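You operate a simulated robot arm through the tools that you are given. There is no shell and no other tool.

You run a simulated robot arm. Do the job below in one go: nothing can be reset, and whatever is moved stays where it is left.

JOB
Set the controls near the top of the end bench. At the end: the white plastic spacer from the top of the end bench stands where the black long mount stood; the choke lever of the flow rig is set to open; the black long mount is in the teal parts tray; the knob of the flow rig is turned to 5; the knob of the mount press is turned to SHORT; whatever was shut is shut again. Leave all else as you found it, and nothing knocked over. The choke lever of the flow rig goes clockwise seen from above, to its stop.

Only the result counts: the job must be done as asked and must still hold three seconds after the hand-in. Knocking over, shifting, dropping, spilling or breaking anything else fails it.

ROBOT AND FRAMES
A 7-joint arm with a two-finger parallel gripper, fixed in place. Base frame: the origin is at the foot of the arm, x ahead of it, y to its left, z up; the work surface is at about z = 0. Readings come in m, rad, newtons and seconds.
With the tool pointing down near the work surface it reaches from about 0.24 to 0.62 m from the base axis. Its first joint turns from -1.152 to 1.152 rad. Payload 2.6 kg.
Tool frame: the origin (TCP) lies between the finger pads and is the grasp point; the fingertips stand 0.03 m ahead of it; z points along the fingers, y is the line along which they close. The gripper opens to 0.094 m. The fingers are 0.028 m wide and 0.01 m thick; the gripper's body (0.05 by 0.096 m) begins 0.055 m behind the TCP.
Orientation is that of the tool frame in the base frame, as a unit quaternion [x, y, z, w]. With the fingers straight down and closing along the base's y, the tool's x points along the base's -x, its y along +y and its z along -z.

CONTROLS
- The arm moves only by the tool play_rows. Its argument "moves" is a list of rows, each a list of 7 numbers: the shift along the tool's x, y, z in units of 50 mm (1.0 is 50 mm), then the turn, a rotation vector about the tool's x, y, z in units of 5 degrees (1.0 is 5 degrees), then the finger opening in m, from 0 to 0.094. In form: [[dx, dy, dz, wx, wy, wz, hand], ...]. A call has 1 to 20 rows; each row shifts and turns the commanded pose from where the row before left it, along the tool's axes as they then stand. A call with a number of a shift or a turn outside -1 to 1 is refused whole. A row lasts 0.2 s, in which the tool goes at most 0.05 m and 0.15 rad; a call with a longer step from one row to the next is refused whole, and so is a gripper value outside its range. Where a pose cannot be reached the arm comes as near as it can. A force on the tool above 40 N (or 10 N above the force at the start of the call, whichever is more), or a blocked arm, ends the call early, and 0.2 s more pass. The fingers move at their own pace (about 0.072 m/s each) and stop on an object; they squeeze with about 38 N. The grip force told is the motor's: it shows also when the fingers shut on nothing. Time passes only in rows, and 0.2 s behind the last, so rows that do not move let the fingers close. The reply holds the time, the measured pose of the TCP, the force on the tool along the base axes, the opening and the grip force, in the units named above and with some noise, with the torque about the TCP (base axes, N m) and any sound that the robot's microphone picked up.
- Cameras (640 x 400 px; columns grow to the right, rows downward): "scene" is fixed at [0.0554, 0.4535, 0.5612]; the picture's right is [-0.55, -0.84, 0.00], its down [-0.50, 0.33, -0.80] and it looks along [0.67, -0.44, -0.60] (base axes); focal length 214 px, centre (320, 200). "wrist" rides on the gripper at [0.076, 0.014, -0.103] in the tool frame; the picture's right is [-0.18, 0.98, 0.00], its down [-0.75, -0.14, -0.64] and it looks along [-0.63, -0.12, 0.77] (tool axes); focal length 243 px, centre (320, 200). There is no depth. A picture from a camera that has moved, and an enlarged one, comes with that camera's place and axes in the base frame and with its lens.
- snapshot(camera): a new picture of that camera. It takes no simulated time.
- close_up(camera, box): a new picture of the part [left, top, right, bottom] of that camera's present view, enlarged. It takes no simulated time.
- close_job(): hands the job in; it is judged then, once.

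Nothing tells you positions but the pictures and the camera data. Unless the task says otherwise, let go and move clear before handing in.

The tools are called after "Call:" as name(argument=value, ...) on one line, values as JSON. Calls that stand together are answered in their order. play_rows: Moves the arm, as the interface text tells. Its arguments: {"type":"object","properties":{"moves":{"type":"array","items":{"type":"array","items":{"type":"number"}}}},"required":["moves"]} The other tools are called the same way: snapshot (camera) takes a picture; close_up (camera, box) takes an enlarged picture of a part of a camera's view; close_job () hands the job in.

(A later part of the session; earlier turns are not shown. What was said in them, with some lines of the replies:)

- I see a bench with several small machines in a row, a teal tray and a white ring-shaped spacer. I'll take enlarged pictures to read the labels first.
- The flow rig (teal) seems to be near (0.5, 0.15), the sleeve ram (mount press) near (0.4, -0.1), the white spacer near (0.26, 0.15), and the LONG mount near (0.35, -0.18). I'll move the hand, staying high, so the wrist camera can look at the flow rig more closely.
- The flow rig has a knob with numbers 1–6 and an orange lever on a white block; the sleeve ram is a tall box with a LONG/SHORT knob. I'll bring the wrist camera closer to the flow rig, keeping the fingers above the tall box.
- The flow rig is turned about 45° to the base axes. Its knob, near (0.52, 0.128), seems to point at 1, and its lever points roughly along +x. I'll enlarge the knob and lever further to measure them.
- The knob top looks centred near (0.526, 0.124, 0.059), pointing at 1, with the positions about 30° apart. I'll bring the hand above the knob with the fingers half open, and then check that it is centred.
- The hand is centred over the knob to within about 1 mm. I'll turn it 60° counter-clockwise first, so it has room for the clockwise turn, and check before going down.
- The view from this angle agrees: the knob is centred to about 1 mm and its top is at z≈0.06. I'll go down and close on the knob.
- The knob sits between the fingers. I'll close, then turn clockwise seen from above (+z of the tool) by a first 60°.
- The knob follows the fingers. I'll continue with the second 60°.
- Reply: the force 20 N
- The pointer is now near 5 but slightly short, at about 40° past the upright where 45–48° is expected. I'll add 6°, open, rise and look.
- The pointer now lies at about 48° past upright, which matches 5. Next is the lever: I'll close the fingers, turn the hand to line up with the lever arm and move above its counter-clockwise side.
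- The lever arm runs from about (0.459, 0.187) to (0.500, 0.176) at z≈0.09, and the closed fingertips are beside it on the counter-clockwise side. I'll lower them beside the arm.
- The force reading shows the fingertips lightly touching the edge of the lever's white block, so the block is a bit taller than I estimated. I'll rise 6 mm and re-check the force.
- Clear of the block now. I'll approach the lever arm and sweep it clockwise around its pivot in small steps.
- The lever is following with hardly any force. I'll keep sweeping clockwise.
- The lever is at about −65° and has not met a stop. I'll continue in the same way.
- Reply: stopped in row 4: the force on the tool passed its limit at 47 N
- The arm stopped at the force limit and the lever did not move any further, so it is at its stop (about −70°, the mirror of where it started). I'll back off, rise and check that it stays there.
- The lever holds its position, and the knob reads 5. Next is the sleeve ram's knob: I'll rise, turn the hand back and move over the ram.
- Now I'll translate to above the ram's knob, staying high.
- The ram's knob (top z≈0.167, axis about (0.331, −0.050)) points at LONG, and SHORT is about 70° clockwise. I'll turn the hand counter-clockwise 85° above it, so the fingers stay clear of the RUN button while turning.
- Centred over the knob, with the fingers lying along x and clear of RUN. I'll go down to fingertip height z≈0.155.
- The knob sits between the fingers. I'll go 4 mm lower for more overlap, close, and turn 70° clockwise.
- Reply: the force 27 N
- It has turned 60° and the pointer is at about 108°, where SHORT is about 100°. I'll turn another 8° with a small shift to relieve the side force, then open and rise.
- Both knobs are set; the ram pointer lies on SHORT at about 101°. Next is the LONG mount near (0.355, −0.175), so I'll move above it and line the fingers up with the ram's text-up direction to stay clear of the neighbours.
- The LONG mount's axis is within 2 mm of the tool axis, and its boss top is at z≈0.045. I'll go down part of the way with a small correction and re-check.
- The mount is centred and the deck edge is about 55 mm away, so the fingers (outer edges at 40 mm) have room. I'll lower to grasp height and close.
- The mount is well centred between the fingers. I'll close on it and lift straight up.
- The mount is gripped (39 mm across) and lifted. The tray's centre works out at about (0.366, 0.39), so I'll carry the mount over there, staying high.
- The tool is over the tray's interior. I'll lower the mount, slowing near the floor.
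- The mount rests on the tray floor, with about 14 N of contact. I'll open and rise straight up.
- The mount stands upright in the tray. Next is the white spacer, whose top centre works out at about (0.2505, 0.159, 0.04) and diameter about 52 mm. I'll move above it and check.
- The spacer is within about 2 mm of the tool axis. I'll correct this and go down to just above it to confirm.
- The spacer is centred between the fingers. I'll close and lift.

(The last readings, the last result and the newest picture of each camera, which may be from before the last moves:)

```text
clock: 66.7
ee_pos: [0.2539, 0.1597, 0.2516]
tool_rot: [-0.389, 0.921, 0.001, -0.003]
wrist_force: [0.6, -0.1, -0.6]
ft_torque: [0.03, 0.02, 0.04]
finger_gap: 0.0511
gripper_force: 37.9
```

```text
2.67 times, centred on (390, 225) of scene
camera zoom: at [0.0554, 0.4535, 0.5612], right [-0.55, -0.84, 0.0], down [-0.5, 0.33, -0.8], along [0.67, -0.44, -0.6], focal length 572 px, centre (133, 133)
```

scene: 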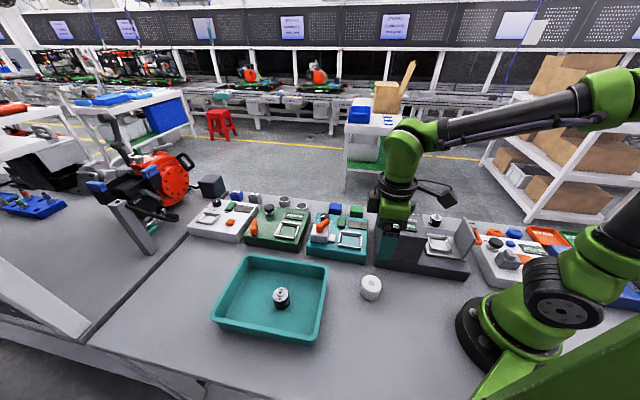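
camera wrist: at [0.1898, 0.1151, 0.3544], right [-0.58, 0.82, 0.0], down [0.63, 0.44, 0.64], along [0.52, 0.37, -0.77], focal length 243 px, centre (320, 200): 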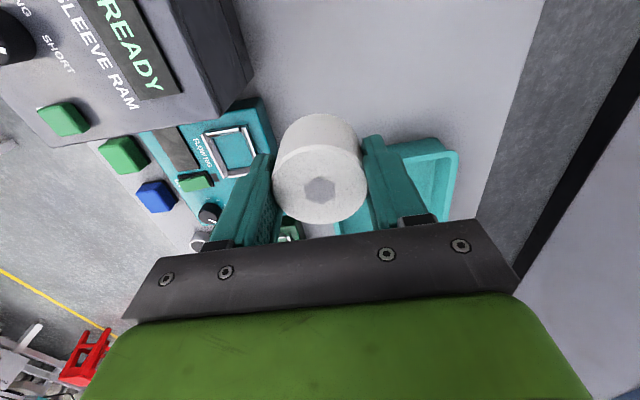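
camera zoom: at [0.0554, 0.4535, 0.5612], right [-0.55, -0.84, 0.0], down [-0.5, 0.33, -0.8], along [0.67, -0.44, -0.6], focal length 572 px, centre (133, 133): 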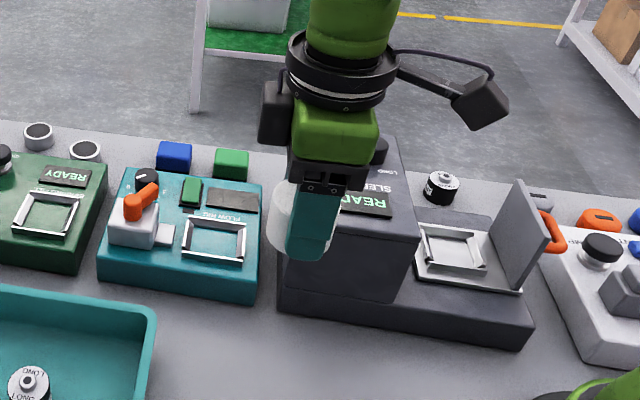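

The spacer is held (51 mm). I'll carry it over to the spot where the LONG mount stood, which is the same tool pose used for that pick.

Call:
play_rows(moves=[[0.1877, -0.3394, 0, 0, 0, 0, 0.035], [0.3753, -0.6789, 0, 0, 0, 0, 0.035], [0.3753, -0.6789, 0, 0, 0, 0, 0.035], [0.3753, -0.6789, 0, 0, 0, 0, 0.035], [0.3753, -0.6789, 0, 0, 0, 0, 0.035], [0.3753, -0.6789, 0, 0, 0, 0, 0.035], [0.3753, -0.6789, 0, 0, 0, 0, 0.035], [0.3753, -0.6789, 0, 0, 0, 0, 0.035], [0.3753, -0.6789, 0, 0, 0, 0, 0.035], [0.1877, -0.3394, 0, 0, 0, 0, 0.035], [0, 0, 0, 0, 0, 0, 0.035]])

Call:
snapshot(camera="wrist")

Call:
snapshot(camera="scene")

```text
clock: 69.1
ee_pos: [0.3533, -0.1732, 0.253]
tool_rot: [-0.389, 0.921, 0.001, -0.002]
wrist_force: [0.4, 0.9, -1.4]
ft_torque: [0.02, -0.04, 0.0]
finger_gap: 0.0513
gripper_force: 37.6
```

```text
taken
camera wrist: at [0.2897, -0.2181, 0.3555], right [-0.58, 0.82, 0.0], down [0.63, 0.44, 0.64], along [0.52, 0.37, -0.77], focal length 243 px, centre (320, 200)
```

wrist: 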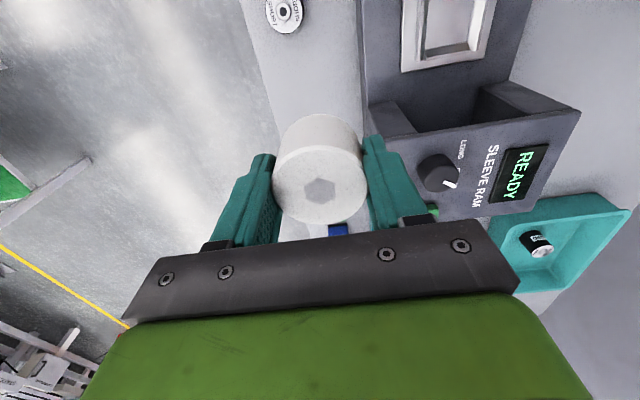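

```text
taken
```

scene: 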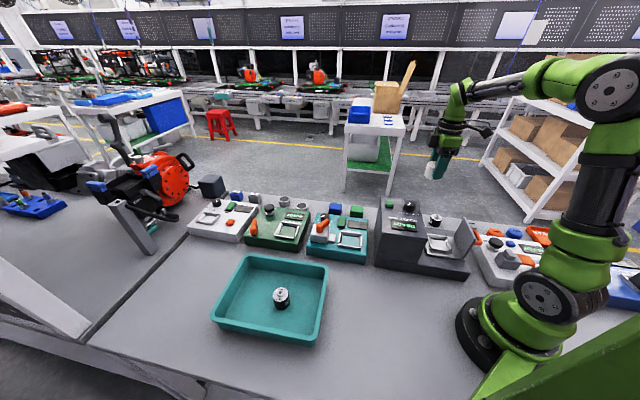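

I'm over the old mount position. I'll lower to a few millimetres above the bench and compare the SHORT mount's place in the picture with what I saw when I picked the LONG mount.

Call:
play_rows(moves=[[0, 0, 0.7, 0, 0, 0, 0.035], [0, 0, 0.7, 0, 0, 0, 0.035], [0, 0, 0.7, 0, 0, 0, 0.035], [0, 0, 0.7, 0, 0, 0, 0.035], [0, 0, 0.7, 0, 0, 0, 0.035], [0, 0, 0.4, 0, 0, 0, 0.035], [0, 0, 0.2, 0, 0, 0, 0.035], [0, 0, 0, 0, 0, 0, 0.035]])

Call:
snapshot(camera="wrist")

Call:
close_up(camera="scene", box=[370, 150, 490, 280])

```text
clock: 70.9
ee_pos: [0.3506, -0.1735, 0.0488]
tool_rot: [-0.388, 0.922, 0.001, -0.002]
wrist_force: [-0.3, -0.7, -0.2]
ft_torque: [0.02, 0.0, 0.0]
finger_gap: 0.051
gripper_force: 38.4
```

```text
taken
camera wrist: at [0.2871, -0.2183, 0.1507], right [-0.58, 0.82, 0.0], down [0.63, 0.44, 0.64], along [0.52, 0.37, -0.77], focal length 243 px, centre (320, 200)
```

wrist: 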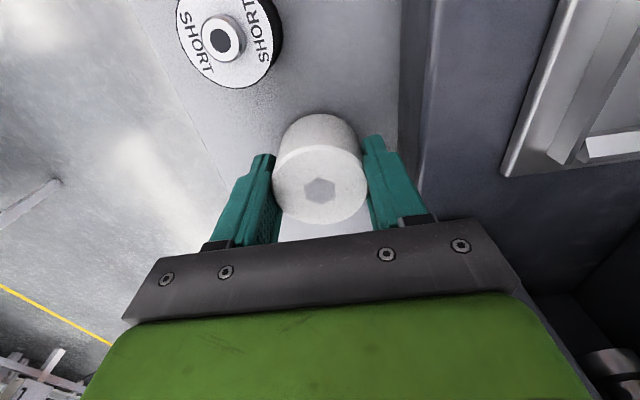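

```text
3.08 times, centred on (430, 215) of scene
camera zoom: at [0.0554, 0.4535, 0.5612], right [-0.55, -0.84, 0.0], down [-0.5, 0.33, -0.8], along [0.67, -0.44, -0.6], focal length 660 px, centre (-18, 154)
```

zoom: 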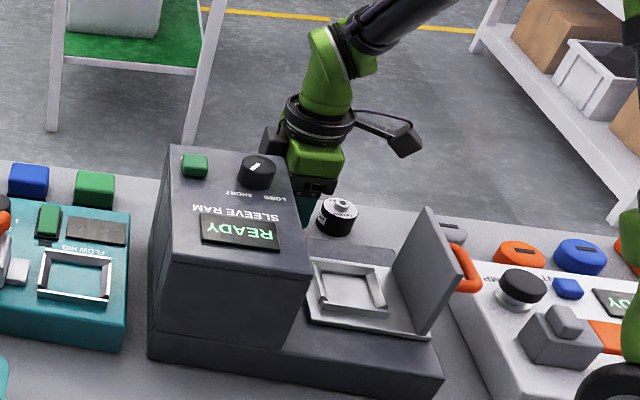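

The SHORT mount appears just where expected, so the spacer is over the old spot to within about 1 mm. I'll lower it gently to contact.

Call:
play_rows(moves=[[0, 0, 0.06, 0, 0, 0, 0.035], [0, 0, 0.05, 0, 0, 0, 0.035], [0, 0, 0.02, 0, 0, 0, 0.035], [0, 0, 0, 0, 0, 0, 0.035]])

```text
clock: 71.9
ee_pos: [0.3521, -0.1744, 0.0405]
tool_rot: [-0.39, 0.921, 0.001, -0.002]
wrist_force: [0.3, -0.5, -0.5]
ft_torque: [0.01, 0.04, 0.02]
finger_gap: 0.0512
gripper_force: 38.1
```

Call:
play_rows(moves=[[0, 0, 0.02, 0, 0, 0, 0.035], [0, 0, 0.01, 0, 0, 0, 0.035], [0, 0, 0, 0, 0, 0, 0.035]])

```text
clock: 72.7
ee_pos: [0.3525, -0.1739, 0.0388]
tool_rot: [-0.389, 0.921, 0.0, -0.001]
wrist_force: [-3.2, 3.6, 14.5]
ft_torque: [0.08, -0.2, 0.04]
finger_gap: 0.0512
gripper_force: 38.0
```

The spacer is on the bench. I'll open moderately (the deck is near) and rise straight up.

Call:
play_rows(moves=[[0, 0, -0.01, 0, 0, 0, 0.055], [0, 0, 0, 0, 0, 0, 0.066], [0, 0, 0, 0, 0, 0, 0.066], [0, 0, 0, 0, 0, 0, 0.066], [0, 0, -0.3, 0, 0, 0, 0.066], [0, 0, -0.6, 0, 0, 0, 0.066], [0, 0, -0.7, 0, 0, 0, 0.066], [0, 0, -0.7, 0, 0, 0, 0.066], [0, 0, -0.7, 0, 0, 0, 0.066], [0, 0, -0.7, 0, 0, 0, 0.066], [0, 0, -0.7, 0, 0, 0, 0.066], [0, 0, 0, 0, 0, 0, 0.066]])

Call:
snapshot(camera="wrist")

Call:
close_up(camera="wrist", box=[230, 0, 390, 150])

Call:
snapshot(camera="scene")

```text
clock: 75.3
ee_pos: [0.3542, -0.1749, 0.2593]
tool_rot: [-0.388, 0.922, 0.001, -0.003]
wrist_force: [0.2, 0.4, -0.7]
ft_torque: [-0.02, 0.01, 0.01]
finger_gap: 0.0661
gripper_force: 0.0
```

```text
taken
camera wrist: at [0.2903, -0.2191, 0.362], right [-0.58, 0.82, 0.0], down [0.63, 0.44, 0.64], along [0.52, 0.37, -0.77], focal length 243 px, centre (320, 200)
```

wrist: 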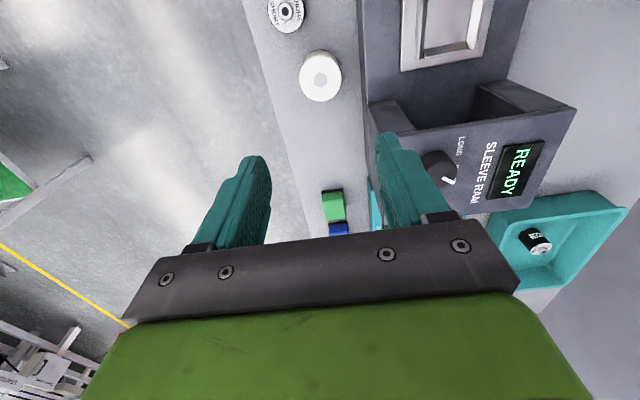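

```text
2.67 times, centred on (310, 75) of wrist
camera zoom: at [0.2903, -0.2191, 0.362], right [-0.58, 0.82, 0.0], down [0.63, 0.44, 0.64], along [0.52, 0.37, -0.77], focal length 647 px, centre (347, 533)
```

zoom: 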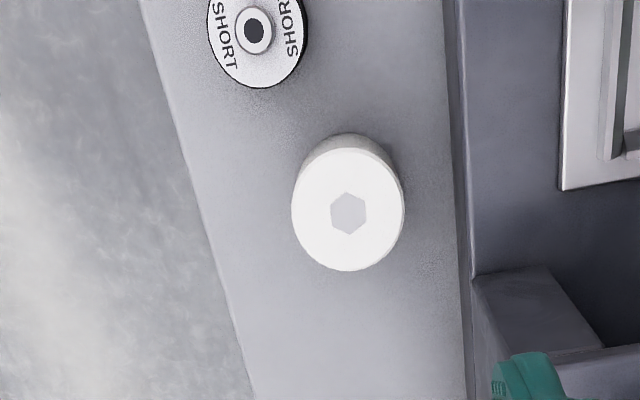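

```text
taken
```

scene: 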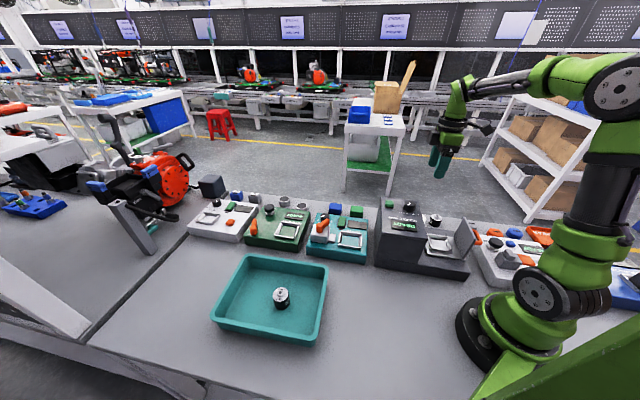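

The spacer stands on the old spot and everything looks upright. I'll take one last look at the flow rig, ram and mounts before handing in.

Call:
close_up(camera="scene", box=[290, 195, 370, 265])

Call:
close_up(camera="scene", box=[370, 180, 490, 280])

Call:
close_up(camera="scene", box=[200, 240, 340, 350])

```text
5.71 times, centred on (330, 230) of scene
camera zoom: at [0.0554, 0.4535, 0.5612], right [-0.55, -0.84, 0.0], down [-0.5, 0.33, -0.8], along [0.67, -0.44, -0.6], focal length 1226 px, centre (263, 29)
```

zoom: 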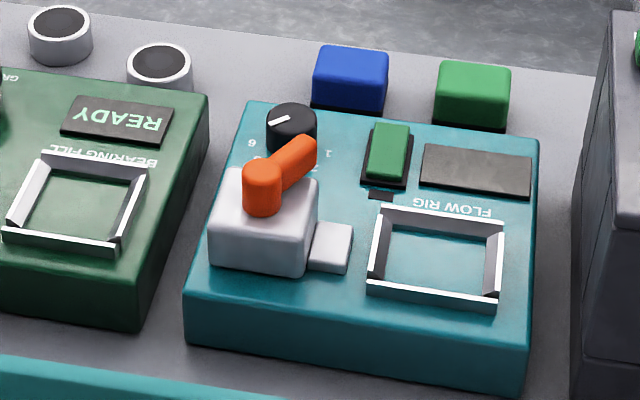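

```text
4.00 times, centred on (430, 230) of scene
camera zoom: at [0.0554, 0.4535, 0.5612], right [-0.55, -0.84, 0.0], down [-0.5, 0.33, -0.8], along [0.67, -0.44, -0.6], focal length 858 px, centre (-120, 80)
```

zoom: 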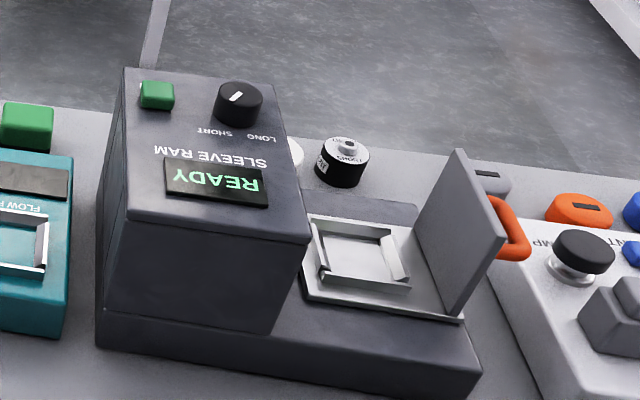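

```text
3.64 times, centred on (270, 295) of scene
camera zoom: at [0.0554, 0.4535, 0.5612], right [-0.55, -0.84, 0.0], down [-0.5, 0.33, -0.8], along [0.67, -0.44, -0.6], focal length 780 px, centre (502, -146)
```

zoom: 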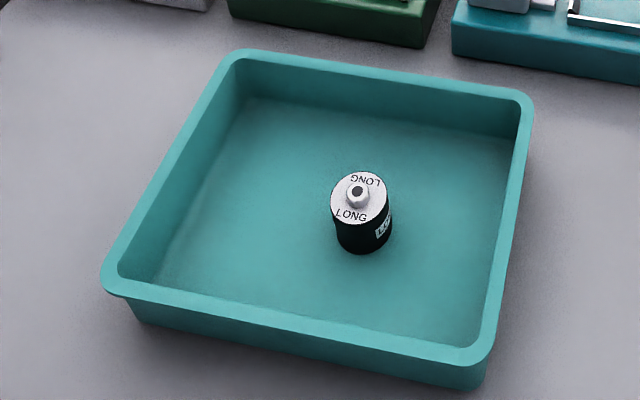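

The flow rig knob is on 5 with its lever at the clockwise stop, and the ram knob is on SHORT. The LONG mount stands in the tray, the white spacer stands where the mount was, and the hand is clear above the bench. I'm handing the job in.

Call:
close_job()

```text
The job is handed in.
```

I handed the job in with every item set as asked. The tool confirmed only that it was received, not whether it passed. In the last pictures nothing was knocked over or out of place.

- **Flow rig knob:** it points at 5. I judged this from the pictures: the pointer sat about 48° past upright, which fits 5 if the marks are 32° apart. If they are 30° apart, it is about 3° off.
- **Flow rig choke lever:** it is at its clockwise stop. It would not move further under a push of about 47 N, and it stayed there after I backed off. There was no OPEN label to read, so I went by your direction.
- **Mount press knob:** it points at SHORT. I took the machine labelled SLEEVE RAM to be the mount press, because its knob is the one marked LONG and SHORT.
- **Black long mount:** it stands upright in the teal parts tray.
- **White spacer:** it stands where the long mount stood, to within about 1 mm by the wrist camera.
- **Shut things:** I saw nothing that had to be opened, so I opened and shut nothing. The press's gate was open at the start and I left it that way.

While lining up on the choke lever, the fingertips pressed the edge of its white block with about 16 N. I lifted off at once and saw no shift.
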